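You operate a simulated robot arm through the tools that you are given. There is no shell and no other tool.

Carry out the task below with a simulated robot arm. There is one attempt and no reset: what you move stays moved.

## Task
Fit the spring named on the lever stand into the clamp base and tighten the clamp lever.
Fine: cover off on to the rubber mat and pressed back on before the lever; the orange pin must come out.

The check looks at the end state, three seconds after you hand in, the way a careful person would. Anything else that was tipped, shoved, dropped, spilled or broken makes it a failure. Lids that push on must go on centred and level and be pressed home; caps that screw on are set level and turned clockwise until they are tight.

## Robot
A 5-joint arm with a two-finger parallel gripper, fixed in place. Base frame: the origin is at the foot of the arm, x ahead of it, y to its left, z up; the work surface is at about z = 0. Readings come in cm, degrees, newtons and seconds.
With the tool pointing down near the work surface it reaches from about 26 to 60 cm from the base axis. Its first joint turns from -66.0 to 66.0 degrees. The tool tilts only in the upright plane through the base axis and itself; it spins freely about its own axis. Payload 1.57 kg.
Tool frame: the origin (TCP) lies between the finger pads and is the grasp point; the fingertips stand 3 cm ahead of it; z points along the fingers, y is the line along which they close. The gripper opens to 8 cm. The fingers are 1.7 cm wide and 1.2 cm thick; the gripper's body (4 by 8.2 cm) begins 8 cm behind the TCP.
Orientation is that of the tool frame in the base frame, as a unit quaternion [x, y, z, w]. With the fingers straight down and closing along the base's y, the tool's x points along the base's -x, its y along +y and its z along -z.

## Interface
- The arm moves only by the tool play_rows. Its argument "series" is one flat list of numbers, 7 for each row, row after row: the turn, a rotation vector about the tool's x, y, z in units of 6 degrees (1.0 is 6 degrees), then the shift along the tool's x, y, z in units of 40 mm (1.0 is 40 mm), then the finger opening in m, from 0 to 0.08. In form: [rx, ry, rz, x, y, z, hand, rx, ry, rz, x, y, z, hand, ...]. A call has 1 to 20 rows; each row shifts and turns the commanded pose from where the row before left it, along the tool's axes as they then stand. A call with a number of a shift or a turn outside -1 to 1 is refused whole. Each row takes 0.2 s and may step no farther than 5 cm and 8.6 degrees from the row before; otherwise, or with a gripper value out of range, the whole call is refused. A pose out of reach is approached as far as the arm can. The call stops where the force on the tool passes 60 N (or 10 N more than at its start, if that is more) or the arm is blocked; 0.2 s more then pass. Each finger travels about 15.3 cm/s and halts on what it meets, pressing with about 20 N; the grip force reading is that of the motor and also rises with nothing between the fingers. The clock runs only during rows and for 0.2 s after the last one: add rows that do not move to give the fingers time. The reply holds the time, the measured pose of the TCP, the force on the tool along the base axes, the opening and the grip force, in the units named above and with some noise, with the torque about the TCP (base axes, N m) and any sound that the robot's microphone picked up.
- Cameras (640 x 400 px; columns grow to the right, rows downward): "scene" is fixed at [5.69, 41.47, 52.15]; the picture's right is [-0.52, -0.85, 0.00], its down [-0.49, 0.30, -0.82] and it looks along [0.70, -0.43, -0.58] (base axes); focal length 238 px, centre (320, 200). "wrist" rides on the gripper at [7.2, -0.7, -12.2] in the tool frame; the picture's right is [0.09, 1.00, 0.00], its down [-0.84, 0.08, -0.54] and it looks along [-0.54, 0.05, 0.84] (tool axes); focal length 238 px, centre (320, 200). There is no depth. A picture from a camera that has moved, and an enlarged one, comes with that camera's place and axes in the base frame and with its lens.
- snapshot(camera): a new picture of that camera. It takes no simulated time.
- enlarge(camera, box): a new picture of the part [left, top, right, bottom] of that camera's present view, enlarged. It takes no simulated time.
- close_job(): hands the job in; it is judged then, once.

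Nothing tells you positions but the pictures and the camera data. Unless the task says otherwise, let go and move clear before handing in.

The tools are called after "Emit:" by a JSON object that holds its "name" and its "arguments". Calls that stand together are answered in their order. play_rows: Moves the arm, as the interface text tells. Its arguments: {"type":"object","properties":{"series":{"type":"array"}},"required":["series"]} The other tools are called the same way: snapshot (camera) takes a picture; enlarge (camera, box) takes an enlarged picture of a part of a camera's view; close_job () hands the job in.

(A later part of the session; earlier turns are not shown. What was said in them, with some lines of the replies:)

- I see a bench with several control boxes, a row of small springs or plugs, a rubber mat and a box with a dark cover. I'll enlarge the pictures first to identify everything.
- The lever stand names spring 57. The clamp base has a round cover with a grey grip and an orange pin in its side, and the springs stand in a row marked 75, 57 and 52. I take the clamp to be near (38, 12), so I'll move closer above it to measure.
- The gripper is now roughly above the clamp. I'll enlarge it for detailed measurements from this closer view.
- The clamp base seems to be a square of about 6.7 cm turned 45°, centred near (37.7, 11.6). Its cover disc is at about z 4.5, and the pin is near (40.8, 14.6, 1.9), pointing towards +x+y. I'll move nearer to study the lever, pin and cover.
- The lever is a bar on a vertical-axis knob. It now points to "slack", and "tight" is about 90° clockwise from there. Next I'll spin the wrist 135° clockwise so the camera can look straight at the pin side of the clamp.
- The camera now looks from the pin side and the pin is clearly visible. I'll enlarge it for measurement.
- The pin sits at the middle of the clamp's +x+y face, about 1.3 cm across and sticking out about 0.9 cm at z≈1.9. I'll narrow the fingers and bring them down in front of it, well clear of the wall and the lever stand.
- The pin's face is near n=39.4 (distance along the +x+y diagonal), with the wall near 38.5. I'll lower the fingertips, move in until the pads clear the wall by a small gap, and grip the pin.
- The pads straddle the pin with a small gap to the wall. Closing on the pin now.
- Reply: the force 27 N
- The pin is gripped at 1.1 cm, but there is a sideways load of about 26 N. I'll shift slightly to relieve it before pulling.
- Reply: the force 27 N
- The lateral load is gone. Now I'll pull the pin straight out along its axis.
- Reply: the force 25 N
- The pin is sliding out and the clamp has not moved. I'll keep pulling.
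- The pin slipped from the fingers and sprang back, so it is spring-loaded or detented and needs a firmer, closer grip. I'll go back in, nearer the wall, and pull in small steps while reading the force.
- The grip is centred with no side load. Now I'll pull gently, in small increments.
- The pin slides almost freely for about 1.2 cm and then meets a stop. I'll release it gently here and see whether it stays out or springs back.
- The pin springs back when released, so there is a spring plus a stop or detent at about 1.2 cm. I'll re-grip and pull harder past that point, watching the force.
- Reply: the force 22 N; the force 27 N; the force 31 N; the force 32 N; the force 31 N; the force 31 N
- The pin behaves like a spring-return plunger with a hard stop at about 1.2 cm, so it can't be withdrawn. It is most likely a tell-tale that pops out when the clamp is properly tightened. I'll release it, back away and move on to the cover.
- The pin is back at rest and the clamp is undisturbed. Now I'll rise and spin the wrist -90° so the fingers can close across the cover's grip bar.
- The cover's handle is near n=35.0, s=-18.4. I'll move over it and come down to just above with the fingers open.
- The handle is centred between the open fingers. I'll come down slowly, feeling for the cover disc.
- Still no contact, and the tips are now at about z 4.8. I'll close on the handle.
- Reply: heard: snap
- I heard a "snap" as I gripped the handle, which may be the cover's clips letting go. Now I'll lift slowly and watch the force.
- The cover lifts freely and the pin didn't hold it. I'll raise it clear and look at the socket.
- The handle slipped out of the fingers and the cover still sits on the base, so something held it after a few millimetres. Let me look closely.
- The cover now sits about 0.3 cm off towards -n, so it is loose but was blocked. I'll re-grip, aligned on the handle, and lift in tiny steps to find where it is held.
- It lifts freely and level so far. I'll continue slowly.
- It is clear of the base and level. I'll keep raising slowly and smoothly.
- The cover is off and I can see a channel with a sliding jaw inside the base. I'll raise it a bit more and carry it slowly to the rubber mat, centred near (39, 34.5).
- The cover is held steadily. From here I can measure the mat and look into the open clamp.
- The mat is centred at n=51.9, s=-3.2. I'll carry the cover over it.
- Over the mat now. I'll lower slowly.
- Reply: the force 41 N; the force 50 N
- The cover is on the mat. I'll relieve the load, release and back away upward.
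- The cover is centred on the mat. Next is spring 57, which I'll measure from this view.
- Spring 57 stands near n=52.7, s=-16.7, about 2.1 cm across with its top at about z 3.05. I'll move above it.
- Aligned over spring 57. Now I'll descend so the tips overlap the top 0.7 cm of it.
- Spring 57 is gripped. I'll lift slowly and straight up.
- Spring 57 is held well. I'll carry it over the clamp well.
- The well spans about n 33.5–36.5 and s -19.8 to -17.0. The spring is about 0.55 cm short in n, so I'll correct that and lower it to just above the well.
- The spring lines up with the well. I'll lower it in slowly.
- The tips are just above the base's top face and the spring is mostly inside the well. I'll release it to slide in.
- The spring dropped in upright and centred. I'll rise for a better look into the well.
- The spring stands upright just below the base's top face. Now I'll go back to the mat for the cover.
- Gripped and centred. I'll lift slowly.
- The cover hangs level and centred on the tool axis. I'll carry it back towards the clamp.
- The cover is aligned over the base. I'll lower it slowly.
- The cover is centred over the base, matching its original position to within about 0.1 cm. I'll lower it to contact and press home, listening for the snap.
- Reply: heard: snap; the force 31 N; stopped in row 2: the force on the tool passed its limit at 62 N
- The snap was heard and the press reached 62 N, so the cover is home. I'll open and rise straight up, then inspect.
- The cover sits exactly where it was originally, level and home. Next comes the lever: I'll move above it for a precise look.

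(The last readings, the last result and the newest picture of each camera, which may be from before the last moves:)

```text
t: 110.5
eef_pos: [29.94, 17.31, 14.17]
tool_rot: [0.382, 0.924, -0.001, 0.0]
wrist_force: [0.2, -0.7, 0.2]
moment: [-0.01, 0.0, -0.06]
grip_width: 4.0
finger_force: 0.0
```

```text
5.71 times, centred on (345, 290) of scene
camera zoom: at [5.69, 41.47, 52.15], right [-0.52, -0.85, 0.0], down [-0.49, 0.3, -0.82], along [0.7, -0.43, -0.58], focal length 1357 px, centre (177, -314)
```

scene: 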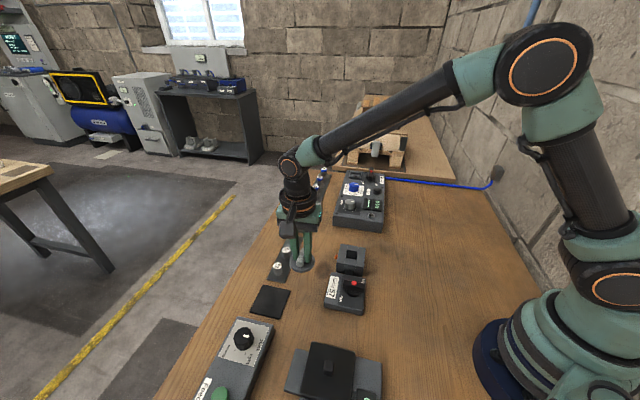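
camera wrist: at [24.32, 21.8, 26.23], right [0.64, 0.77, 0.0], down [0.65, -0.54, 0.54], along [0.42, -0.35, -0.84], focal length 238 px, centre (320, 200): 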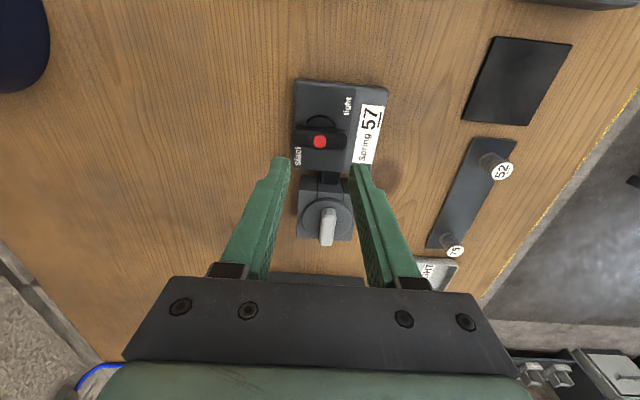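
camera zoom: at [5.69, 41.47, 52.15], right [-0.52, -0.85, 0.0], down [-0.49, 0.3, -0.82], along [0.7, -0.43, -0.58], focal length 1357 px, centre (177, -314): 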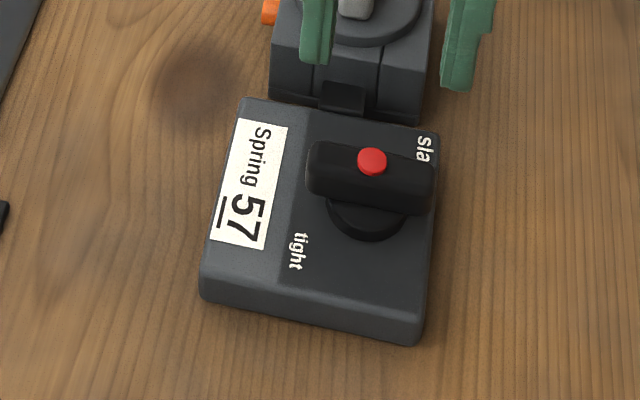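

The lever bar lies along n in the slack position, with its axis near n=33.2, s=-8.97 and its top at about z 5. I'll spin the wrist -90° so the fingers close across the bar.

Emit:
{"name": "play_rows", "arguments": {"series": [0, 0, -1, 0, 0, 0, 0.045, 0, 0, -1, 0, 0, 0, 0.045, 0, 0, -1, 0, 0, 0, 0.045, 0, 0, -1, 0, 0, 0, 0.045, 0, 0, -1, 0, 0, 0, 0.045, 0, 0, -1, 0, 0, 0, 0.045, 0, 0, -1, 0, 0, 0, 0.045, 0, 0, -1, 0, 0, 0, 0.045, 0, 0, -1, 0, 0, 0, 0.045, 0, 0, -1, 0, 0, 0, 0.045, 0, 0, -1, 0, 0, 0, 0.045, 0, 0, -1, 0, 0, 0, 0.045, 0, 0, -1, 0, 0, 0, 0.045, 0, 0, -1, 0, 0, 0, 0.045, 0, 0, -1, 0, 0, 0, 0.045, 0, 0, 0, 0, 0, 0, 0.045, 0, 0, 0, 0, 0, 0, 0.045]}}

Emit:
{"name": "snapshot", "arguments": {"camera": "wrist"}}

Emit:
{"name": "enlarge", "arguments": {"camera": "wrist", "box": [240, 50, 400, 200]}}

```text
t: 114.1
eef_pos: [29.81, 17.23, 14.18]
tool_rot: [-0.383, 0.924, 0.001, -0.001]
wrist_force: [0.1, -1.0, 0.0]
moment: [-0.03, -0.01, -0.01]
grip_width: 4.49
finger_force: 0.0
```

```text
taken
camera wrist: at [25.26, 11.59, 26.27], right [-0.77, 0.64, 0.0], down [0.54, 0.65, 0.54], along [0.34, 0.42, -0.84], focal length 238 px, centre (320, 200)
```

wrist: 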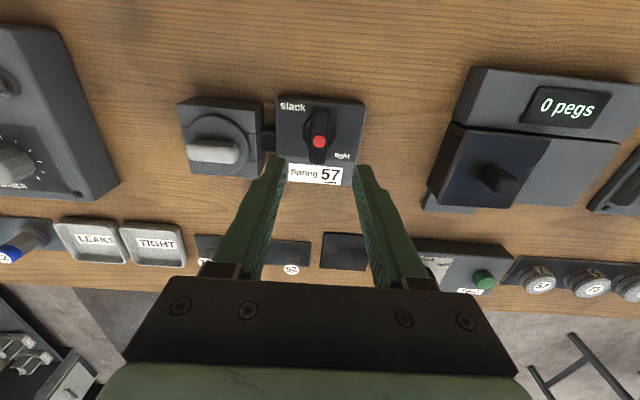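

```text
2.67 times, centred on (320, 125) of wrist
camera zoom: at [25.26, 11.59, 26.27], right [-0.77, 0.64, 0.0], down [0.54, 0.65, 0.54], along [0.34, 0.42, -0.84], focal length 636 px, centre (320, 400)
```

zoom: 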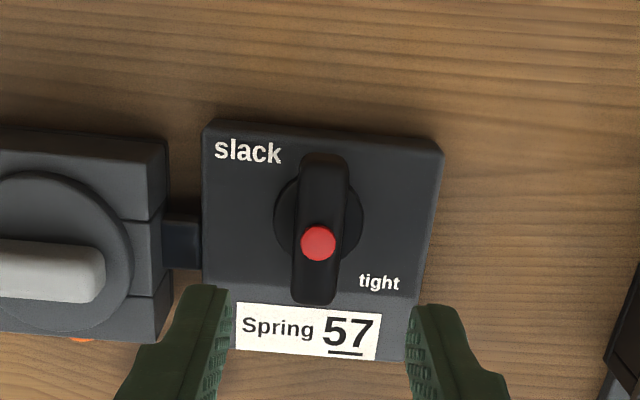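

The fingers are lined up across the bar. I'll descend around it with the tips at about z 3.6.

Emit:
{"name": "play_rows", "arguments": {"series": [0, 0, 0, 0.045, -0.02, 0.5, 0.045, 0, 0, 0, 0, 0, 0.5, 0.045, 0, 0, 0, 0, 0, 0.4, 0.045, 0, 0, 0, 0, 0, 0.2, 0.04, 0, 0, 0, 0, 0, 0.15, 0.04, 0, 0, 0, 0, 0, 0, 0.04]}}

Emit:
{"name": "enlarge", "arguments": {"camera": "wrist", "box": [240, 80, 400, 220]}}

Emit:
{"name": "enlarge", "arguments": {"camera": "scene", "box": [305, 240, 385, 320]}}

```text
t: 115.5
eef_pos: [29.76, 16.93, 7.15]
tool_rot: [-0.384, 0.924, 0.0, 0.0]
wrist_force: [0.7, -0.5, -0.1]
moment: [-0.02, 0.02, 0.01]
grip_width: 4.0
finger_force: 0.0
```

```text
2.86 times, centred on (320, 150) of wrist
camera zoom: at [25.2, 11.4, 19.22], right [-0.77, 0.64, 0.0], down [0.54, 0.65, 0.54], along [0.35, 0.42, -0.84], focal length 681 px, centre (320, 343)
```

zoom: 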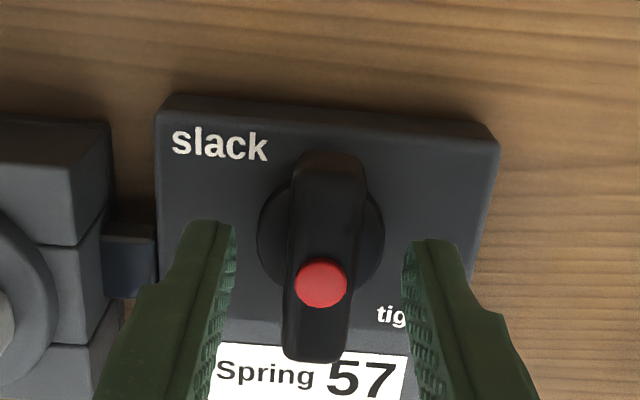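

```text
5.00 times, centred on (345, 280) of scene
camera zoom: at [5.69, 41.47, 52.15], right [-0.52, -0.85, 0.0], down [-0.49, 0.3, -0.82], along [0.7, -0.43, -0.58], focal length 1187 px, centre (195, -200)
```

zoom: 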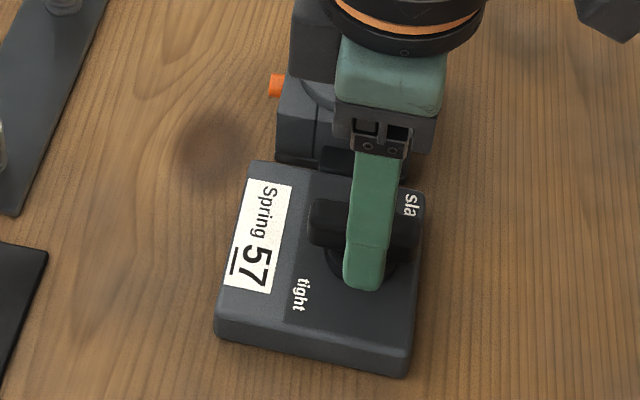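

Emit:
{"name": "play_rows", "arguments": {"series": [0, 0, 0, -0.05, 0, 0.06, 0.04, 0, 0, 0, 0, 0, 0.07, 0.04, 0, 0, 0, 0, 0, 0, 0.04]}}

Emit:
{"name": "enlarge", "arguments": {"camera": "wrist", "box": [240, 80, 400, 220]}}

```text
t: 116.3
eef_pos: [29.94, 17.21, 6.56]
tool_rot: [-0.384, 0.923, -0.001, 0.0]
wrist_force: [-0.3, 0.2, 0.1]
moment: [-0.02, 0.01, 0.05]
grip_width: 4.0
finger_force: 0.0
```

```text
2.86 times, centred on (320, 150) of wrist
camera zoom: at [25.36, 11.55, 18.71], right [-0.77, 0.64, 0.0], down [0.54, 0.65, 0.54], along [0.35, 0.42, -0.84], focal length 681 px, centre (320, 343)
```

zoom: 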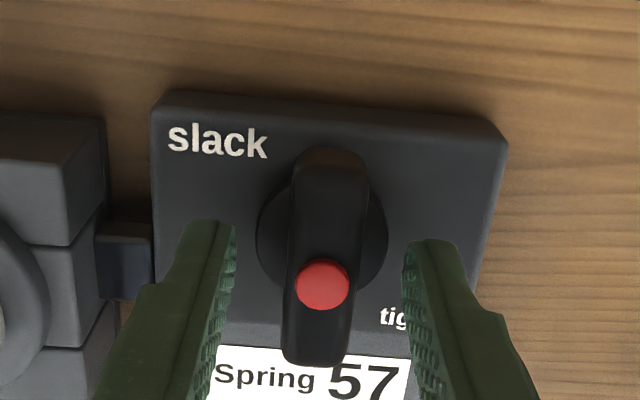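

Emit:
{"name": "play_rows", "arguments": {"series": [0, 0, 0, 0, 0, 0, 0.025, 0, 0, 0, 0, 0, 0, 0.015, 0, 0, 0, 0, 0, 0, 0.0, 0, 0, 0, 0, 0, 0, 0.0, 0, 0, 0, 0, 0, 0, 0.0]}}

```text
t: 117.5
eef_pos: [29.82, 17.19, 6.64]
tool_rot: [-0.383, 0.924, 0.0, 0.001]
wrist_force: [-10.1, 13.4, -1.4]
moment: [0.28, 0.22, -0.1]
grip_width: 1.7
finger_force: 31.8
```

Emit:
{"name": "play_rows", "arguments": {"series": [0, 0, 0, 0, 0.035, 0, 0.0, 0, 0, 0, 0, 0, 0, 0.0]}}

```text
t: 118.1
eef_pos: [29.87, 17.18, 6.51]
tool_rot: [-0.381, 0.924, 0.001, 0.0]
wrist_force: [13.4, -9.4, -9.3]
moment: [-0.8, 0.32, 0.02]
grip_width: 1.7
finger_force: 32.3
```

Emit:
{"name": "play_rows", "arguments": {"series": [0, 0, 0, 0, -0.018, 0, 0.0, 0, 0, 0, 0, 0, 0, 0.0]}}

Emit:
{"name": "play_rows", "arguments": {"series": [0, 0, 0.5, 0, 0, 0, 0.0, 0, 0, 0.5, 0, 0, 0, 0.0, 0, 0, 0, 0, 0, 0, 0.0]}}

```text
t: 118.7
eef_pos: [29.88, 17.22, 6.61]
tool_rot: [-0.384, 0.923, 0.001, 0.0]
wrist_force: [9.2, -8.5, -12.0]
moment: [0.45, -0.85, 0.0]
grip_width: 1.68
finger_force: 31.9
```

```text
t: 119.5
eef_pos: [29.86, 17.24, 6.58]
tool_rot: [-0.333, 0.943, 0.0, 0.001]
wrist_force: [18.2, -8.1, -19.4]
moment: [-0.56, 0.17, -0.02]
grip_width: 1.71
finger_force: 31.9
```

It turns freely clockwise. I'll continue in small increments, relieving the side loads.

Emit:
{"name": "play_rows", "arguments": {"series": [0, 0, 0.5, 0, -0.015, 0.02, 0.0, 0, 0, 0.5, 0, 0, 0, 0.0, 0, 0, 0.5, 0, 0, 0, 0.0, 0, 0, 0.5, 0, 0, 0, 0.0, 0, 0, 0, 0, 0, 0, 0.0]}}

Emit:
{"name": "enlarge", "arguments": {"camera": "wrist", "box": [240, 80, 400, 220]}}

```text
t: 120.7
eef_pos: [30.0, 17.21, 6.63]
tool_rot: [-0.234, 0.972, 0.0, 0.001]
wrist_force: [-5.1, -1.7, 29.4]
moment: [-0.1, 0.17, -0.01]
grip_width: 1.72
finger_force: 32.3
```

```text
2.86 times, centred on (320, 150) of wrist
camera zoom: at [23.83, 13.28, 18.69], right [-0.54, 0.84, 0.0], down [0.71, 0.45, 0.54], along [0.46, 0.29, -0.84], focal length 681 px, centre (320, 343)
```

zoom: 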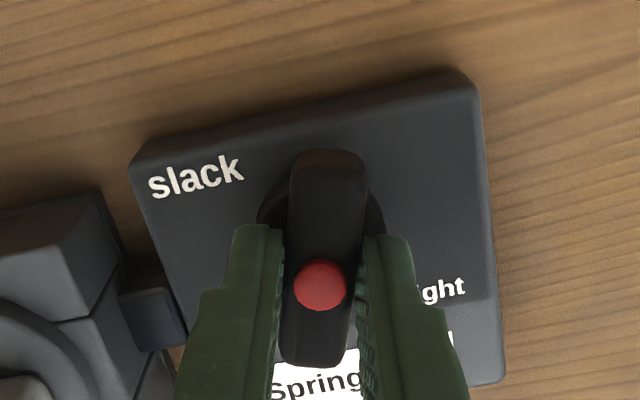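

The bar follows. Continuing clockwise.

Emit:
{"name": "play_rows", "arguments": {"series": [0, 0, 0.5, 0, 0, -0.012, 0.0, 0, 0, 0.5, 0, 0, 0, 0.0, 0, 0, 0.5, 0, 0, 0, 0.0, 0, 0, 0.5, 0, 0, 0, 0.0, 0, 0, 0, 0, 0, 0, 0.0]}}

Emit:
{"name": "play_rows", "arguments": {"series": [0, 0, 0.5, 0, 0, 0, 0.0, 0, 0, 0.5, 0, 0, 0, 0.0, 0, 0, 0.5, 0, 0, 0, 0.0, 0, 0, 0.5, 0, 0, 0, 0.0, 0, 0, 0, 0, 0, 0, 0.0]}}

Emit:
{"name": "enlarge", "arguments": {"camera": "wrist", "box": [240, 80, 400, 220]}}

Emit:
{"name": "enlarge", "arguments": {"camera": "scene", "box": [305, 230, 385, 320]}}

```text
t: 121.9
eef_pos: [29.85, 17.18, 6.67]
tool_rot: [-0.131, 0.991, 0.0, 0.0]
wrist_force: [-0.9, 9.7, 0.6]
moment: [0.13, 0.1, 0.02]
grip_width: 1.67
finger_force: 32.2
```

```text
t: 123.1
eef_pos: [29.91, 17.18, 6.66]
tool_rot: [-0.027, 1.0, 0.0, 0.0]
wrist_force: [5.1, 13.6, -25.4]
moment: [0.34, -0.32, -0.03]
grip_width: 1.7
finger_force: 32.2
```

```text
2.86 times, centred on (320, 150) of wrist
camera zoom: at [22.79, 16.09, 18.69], right [-0.14, 0.99, 0.0], down [0.83, 0.12, 0.54], along [0.54, 0.08, -0.84], focal length 681 px, centre (320, 343)
```

zoom: 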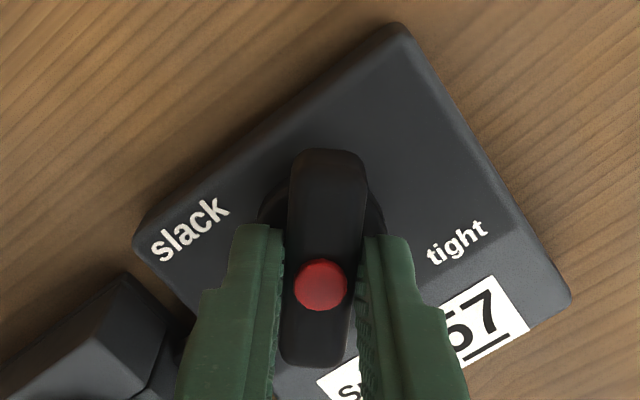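

```text
4.44 times, centred on (345, 275) of scene
camera zoom: at [5.7, 41.47, 52.15], right [-0.52, -0.85, 0.0], down [-0.49, 0.3, -0.82], along [0.7, -0.43, -0.58], focal length 1056 px, centre (209, -133)
```

zoom: 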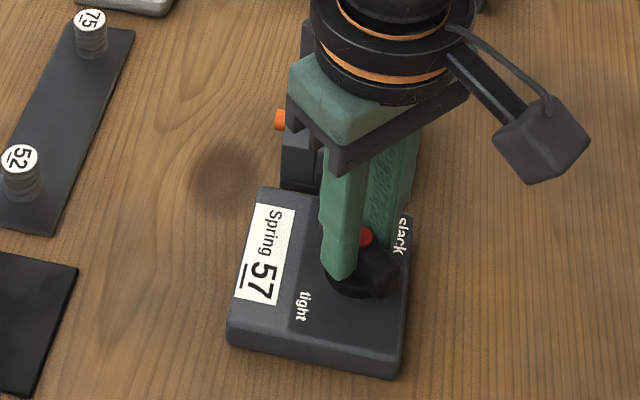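

Emit:
{"name": "play_rows", "arguments": {"series": [0, 0, 0.5, 0, 0, 0.012, 0.0, 0, 0, 0.5, 0, 0, 0, 0.0, 0, 0, 0.5, 0, 0, 0, 0.0, 0, 0, 0.5, 0, 0, 0, 0.0, 0, 0, 0, 0, 0, 0, 0.0]}}

Emit:
{"name": "play_rows", "arguments": {"series": [0, 0, 0.5, 0, 0, 0, 0.0, 0, 0, 0.5, 0, 0, 0, 0.0, 0, 0, 0.5, 0, 0, 0, 0.0, 0, 0, 0.5, 0, 0, 0, 0.0, 0, 0, 0, 0, 0, 0, 0.0]}}

Emit:
{"name": "enlarge", "arguments": {"camera": "wrist", "box": [240, 80, 400, 220]}}

Emit:
{"name": "enlarge", "arguments": {"camera": "scene", "box": [305, 230, 385, 320]}}

```text
t: 124.3
eef_pos: [29.91, 17.16, 6.64]
tool_rot: [0.078, 0.997, -0.001, 0.001]
wrist_force: [-4.6, 9.4, -0.1]
moment: [0.21, -0.44, 0.0]
grip_width: 1.68
finger_force: 32.1
```

```text
t: 125.5
eef_pos: [29.88, 17.27, 6.57]
tool_rot: [0.181, 0.984, -0.001, 0.0]
wrist_force: [-10.4, 10.9, 22.0]
moment: [0.27, 0.16, 0.01]
grip_width: 1.68
finger_force: 31.8
```

```text
2.86 times, centred on (320, 150) of wrist
camera zoom: at [22.98, 19.08, 18.69], right [0.27, 0.96, 0.0], down [0.81, -0.23, 0.54], along [0.52, -0.15, -0.84], focal length 681 px, centre (320, 343)
```

zoom: 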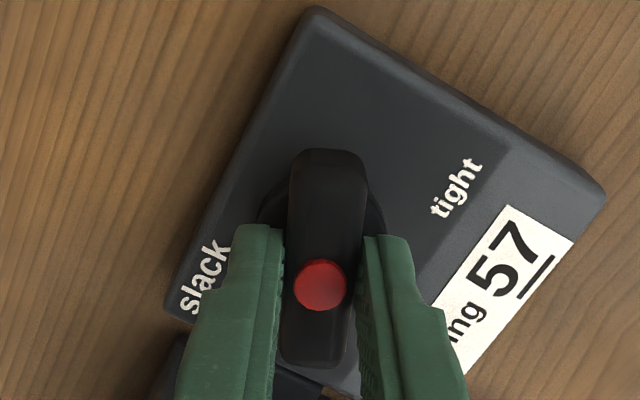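

```text
4.44 times, centred on (345, 275) of scene
camera zoom: at [5.69, 41.47, 52.16], right [-0.52, -0.85, 0.0], down [-0.49, 0.3, -0.82], along [0.7, -0.43, -0.58], focal length 1056 px, centre (209, -133)
```

zoom: 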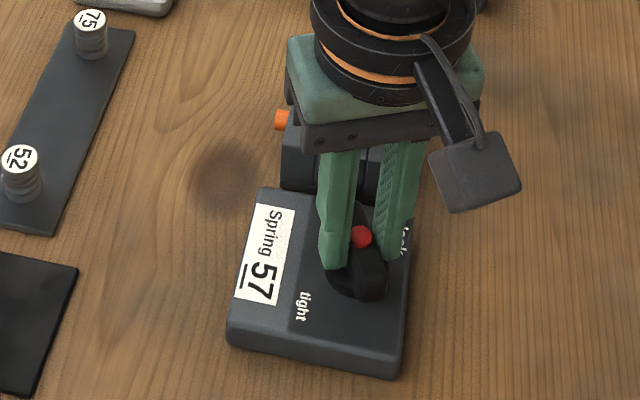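

Emit:
{"name": "play_rows", "arguments": {"series": [0, 0, 0.5, 0, 0, -0.01, 0.0, 0, 0, 0.5, 0, 0, 0, 0.0, 0, 0, 0.5, 0, 0, 0, 0.0, 0, 0, 0, 0, 0, 0, 0.0]}}

Emit:
{"name": "play_rows", "arguments": {"series": [0, 0, 0.4, 0, 0, 0, 0.0, 0, 0, 0, 0, 0, 0, 0.0]}}

Emit:
{"name": "play_rows", "arguments": {"series": [0, 0, 0.4, 0, 0, 0, 0.0, 0, 0, 0, 0, 0, 0, 0.0]}}

Emit:
{"name": "play_rows", "arguments": {"series": [0, 0, 0.4, 0, 0, 0, 0.0, 0, 0, 0, 0, 0, 0, 0.0]}}

Emit:
{"name": "play_rows", "arguments": {"series": [0, 0, 0.4, 0, 0, 0, 0.0, 0, 0, 0, 0, 0, 0, 0.0]}}

Emit:
{"name": "enlarge", "arguments": {"camera": "scene", "box": [305, 230, 385, 320]}}

```text
t: 126.5
eef_pos: [29.86, 17.21, 6.62]
tool_rot: [0.259, 0.966, 0.0, 0.0]
wrist_force: [-6.4, 11.7, 8.6]
moment: [0.11, -0.26, 0.03]
grip_width: 1.72
finger_force: 32.0
```

```text
t: 127.1
eef_pos: [29.97, 17.2, 6.62]
tool_rot: [0.278, 0.96, 0.0, 0.0]
wrist_force: [-2.4, 9.5, 5.9]
moment: [0.25, 0.15, -0.01]
grip_width: 1.72
finger_force: 31.4
```

```text
t: 127.7
eef_pos: [29.8, 17.25, 6.53]
tool_rot: [0.299, 0.954, 0.001, 0.001]
wrist_force: [2.3, 7.7, 0.0]
moment: [0.42, 0.42, 0.01]
grip_width: 1.68
finger_force: 31.9
```

```text
t: 128.3
eef_pos: [29.82, 17.21, 6.58]
tool_rot: [0.318, 0.948, 0.0, 0.0]
wrist_force: [3.2, 3.9, -1.7]
moment: [-0.21, -0.63, -0.04]
grip_width: 1.73
finger_force: 32.0
```

```text
t: 128.9
eef_pos: [29.9, 17.26, 6.58]
tool_rot: [0.338, 0.941, 0.0, 0.0]
wrist_force: [8.4, 1.4, -6.8]
moment: [0.16, 0.07, 0.02]
grip_width: 1.69
finger_force: 32.0
```

```text
4.44 times, centred on (345, 275) of scene
camera zoom: at [5.7, 41.47, 52.15], right [-0.52, -0.85, 0.0], down [-0.49, 0.3, -0.82], along [0.7, -0.43, -0.58], focal length 1056 px, centre (209, -133)
```

zoom: 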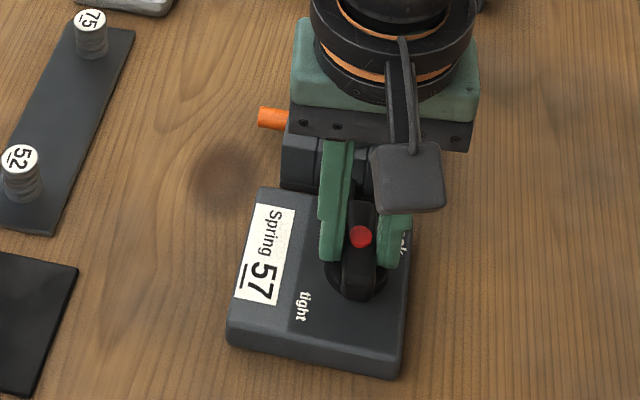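

The orange pin has popped out, which confirms it is the tell-tale. I'll keep turning to the lever's end stop.

Emit:
{"name": "play_rows", "arguments": {"series": [0, 0, 0.4, 0, 0, 0, 0.0, 0, 0, 0, 0, 0, 0, 0.0]}}

Emit:
{"name": "play_rows", "arguments": {"series": [0, 0, 0.4, 0, 0, 0, 0.0, 0, 0, 0, 0, 0, 0, 0.0]}}

Emit:
{"name": "play_rows", "arguments": {"series": [0, 0, 0.4, 0, 0, 0, 0.0, 0, 0, 0, 0, 0, 0, 0.0]}}

Emit:
{"name": "enlarge", "arguments": {"camera": "wrist", "box": [240, 80, 400, 220]}}

```text
t: 129.5
eef_pos: [29.91, 17.16, 6.56]
tool_rot: [0.359, 0.933, 0.0, -0.001]
wrist_force: [5.5, 1.9, -8.7]
moment: [-0.05, -0.41, -0.04]
grip_width: 1.67
finger_force: 32.4
```

```text
t: 130.1
eef_pos: [29.85, 17.28, 6.67]
tool_rot: [0.378, 0.926, 0.0, 0.0]
wrist_force: [6.0, 0.9, -7.8]
moment: [-0.02, -0.31, 0.0]
grip_width: 1.71
finger_force: 31.9
```

```text
t: 130.7
eef_pos: [29.85, 17.19, 6.4]
tool_rot: [0.397, 0.918, -0.001, 0.0]
wrist_force: [6.2, -0.1, -11.0]
moment: [0.23, -0.17, 0.7]
grip_width: 1.72
finger_force: 32.0
```

```text
2.86 times, centred on (320, 150) of wrist
camera zoom: at [24.52, 21.93, 18.69], right [0.66, 0.75, 0.0], down [0.63, -0.56, 0.54], along [0.41, -0.36, -0.84], focal length 681 px, centre (320, 343)
```

zoom: 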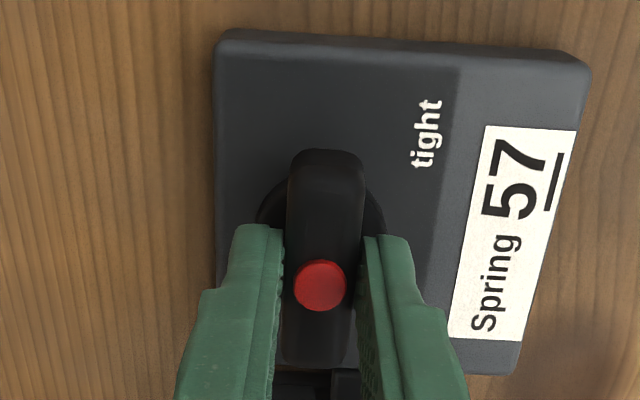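

The torque shows the stop is reached at about 90°. I'll relieve the twist slightly, open the fingers and rise.

Emit:
{"name": "play_rows", "arguments": {"series": [0, 0, -0.15, 0, 0, 0, 0.0, 0, 0, 0, 0, 0, 0, 0.0]}}

Emit:
{"name": "play_rows", "arguments": {"series": [0, 0, 0, 0, 0, 0, 0.02, 0, 0, 0, 0, 0, 0, 0.03, 0, 0, 0, 0, 0, 0, 0.035, 0, 0, 0, 0, 0, -0.2, 0.035, 0, 0, 0, 0, 0, -0.6, 0.035, 0, 0, 0, 0, 0, -0.8, 0.035, 0, 0, 0, 0, 0, -0.6, 0.035, 0, 0, 0, 0, 0, 0, 0.035]}}

Emit:
{"name": "enlarge", "arguments": {"camera": "wrist", "box": [240, 60, 400, 200]}}

Emit:
{"name": "enlarge", "arguments": {"camera": "scene", "box": [305, 225, 385, 320]}}

Emit:
{"name": "snapshot", "arguments": {"camera": "scene"}}

```text
t: 131.3
eef_pos: [29.91, 17.17, 6.62]
tool_rot: [0.389, 0.921, -0.001, 0.0]
wrist_force: [5.6, 3.1, -18.1]
moment: [0.18, -0.31, 0.42]
grip_width: 1.67
finger_force: 32.0
```

```text
t: 133.1
eef_pos: [29.93, 17.19, 15.49]
tool_rot: [0.389, 0.921, 0.0, 0.0]
wrist_force: [-1.1, 0.0, -0.1]
moment: [-0.06, 0.02, 0.0]
grip_width: 3.5
finger_force: 0.1
```

```text
2.86 times, centred on (320, 130) of wrist
camera zoom: at [24.52, 21.84, 27.53], right [0.65, 0.76, 0.0], down [0.64, -0.55, 0.54], along [0.41, -0.35, -0.84], focal length 681 px, centre (320, 400)
```

zoom: 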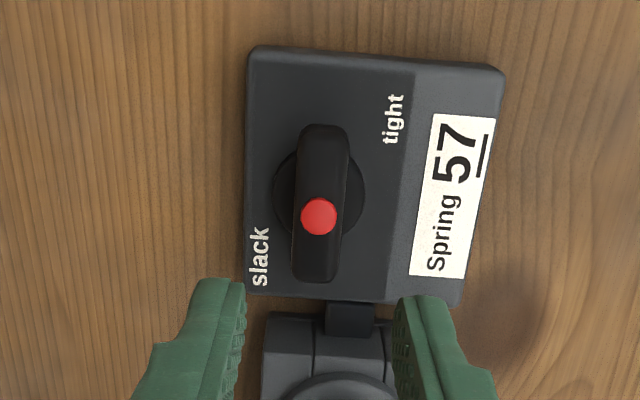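

```text
4.21 times, centred on (345, 272) of scene
camera zoom: at [5.69, 41.47, 52.15], right [-0.52, -0.85, 0.0], down [-0.49, 0.3, -0.82], along [0.7, -0.43, -0.58], focal length 1000 px, centre (215, -105)
```

zoom: 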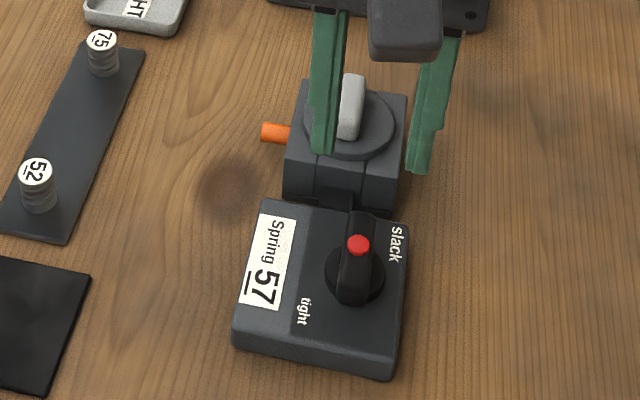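

```text
taken
```

scene: 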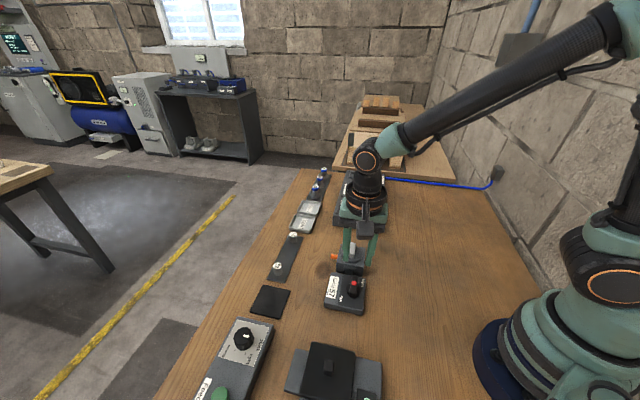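

The lever is at tight and the pin stays out. I'll move the arm up and clear, then check the end state.

Emit:
{"name": "play_rows", "arguments": {"series": [0, 0, 0, 0, 0, -0.9, 0.04, 0, 0, 0, 0, 0, -0.9, 0.04, 0, 0, 0, 0, 0, -0.9, 0.04, 0, 0, 0, 0, 0, -0.9, 0.04, 0, 0, 0, 0, 0, 0, 0.04, 0, 0, 0, 0, 0, 0, 0.04]}}

Emit:
{"name": "snapshot", "arguments": {"camera": "wrist"}}

Emit:
{"name": "enlarge", "arguments": {"camera": "scene", "box": [315, 230, 380, 320]}}

Emit:
{"name": "enlarge", "arguments": {"camera": "scene", "box": [325, 235, 375, 280]}}

Emit:
{"name": "enlarge", "arguments": {"camera": "scene", "box": [220, 160, 340, 330]}}

```text
t: 134.5
eef_pos: [29.88, 17.28, 29.76]
tool_rot: [0.389, 0.921, 0.0, 0.0]
wrist_force: [0.8, 0.7, 0.0]
moment: [0.03, 0.01, -0.04]
grip_width: 4.0
finger_force: 0.1
```

```text
taken
camera wrist: at [24.48, 21.8, 41.96], right [0.65, 0.76, 0.0], down [0.64, -0.55, 0.54], along [0.41, -0.35, -0.84], focal length 238 px, centre (320, 200)
```

wrist: 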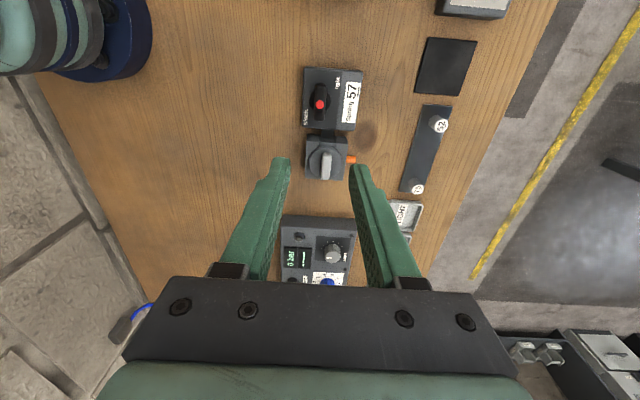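

```text
4.44 times, centred on (348, 275) of scene
camera zoom: at [5.69, 41.47, 52.15], right [-0.52, -0.85, 0.0], down [-0.49, 0.3, -0.82], along [0.7, -0.43, -0.58], focal length 1056 px, centre (198, -133)
```

zoom: 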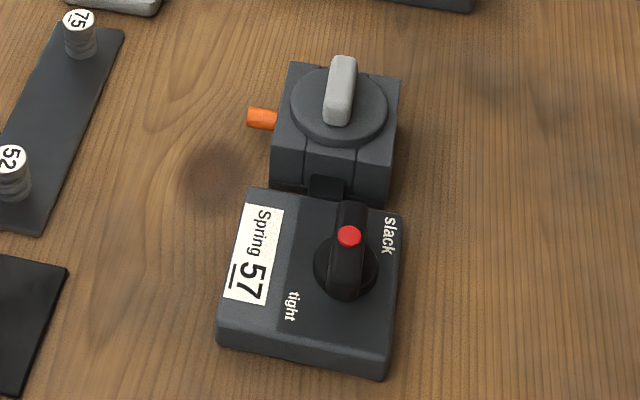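

```text
8.89 times, centred on (350, 258) of scene
camera zoom: at [5.69, 41.47, 52.15], right [-0.52, -0.85, 0.0], down [-0.49, 0.3, -0.82], along [0.7, -0.43, -0.58], focal length 2111 px, centre (53, -311)
```

zoom: 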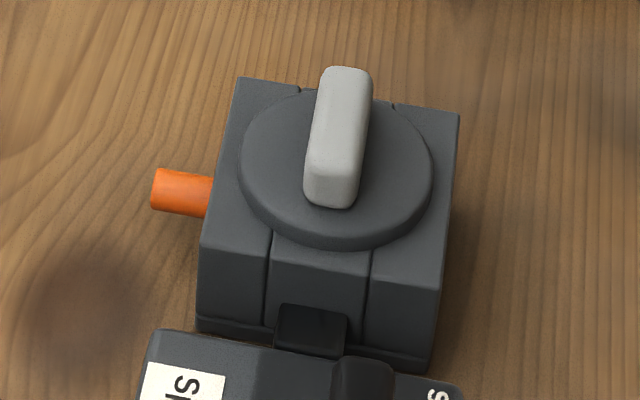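

```text
2.35 times, centred on (280, 245) of scene
camera zoom: at [5.69, 41.47, 52.15], right [-0.52, -0.85, 0.0], down [-0.49, 0.3, -0.82], along [0.7, -0.43, -0.58], focal length 559 px, centre (414, 94)
```

zoom: 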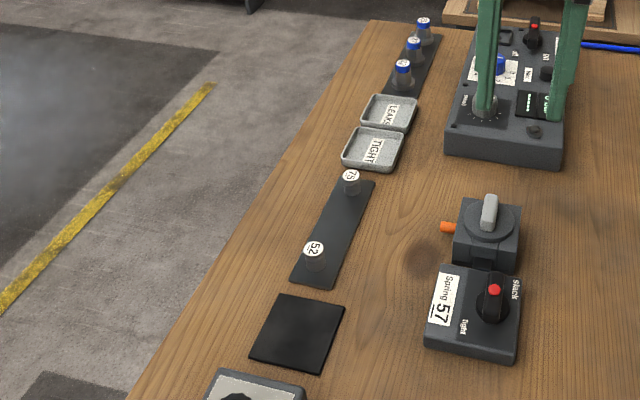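

The spring is in, the cover is level and home, the lever is at tight and the orange pin is out. Nothing else on the bench has moved and the arm is clear, so I'm handing in.

Emit:
{"name": "close_job", "arguments": {}}

```text
The job is handed in.
```

Spring 57 is in the clamp base, the cover is pressed back on, and the lever is turned to "tight". I've handed the job in, and the checker's verdict hasn't come back.

- **Spring:** it stands upright in the well, just below the top face of the base.
- **Cover:** it went onto the rubber mat, then back on in its original position. I heard it snap home, with up to 62 N of pressing force.
- **Lever:** I turned it clockwise about 90° to its end stop after the cover was on.
- **Orange pin:** it popped out by itself as the lever neared tight, and was still out in the last picture.

- **Pin pulled early on:** I first took it for a locking pin and pulled on it. It only slides about 1.2 cm and springs back, so I let it go.
- **Cover slip:** the first time I lifted the cover, the grip slipped and it settled back about 0.3–0.4 cm off centre on the base. The second lift was clean.

In the last pictures the other two springs and the rest of the bench look undisturbed. The arm is raised clear.
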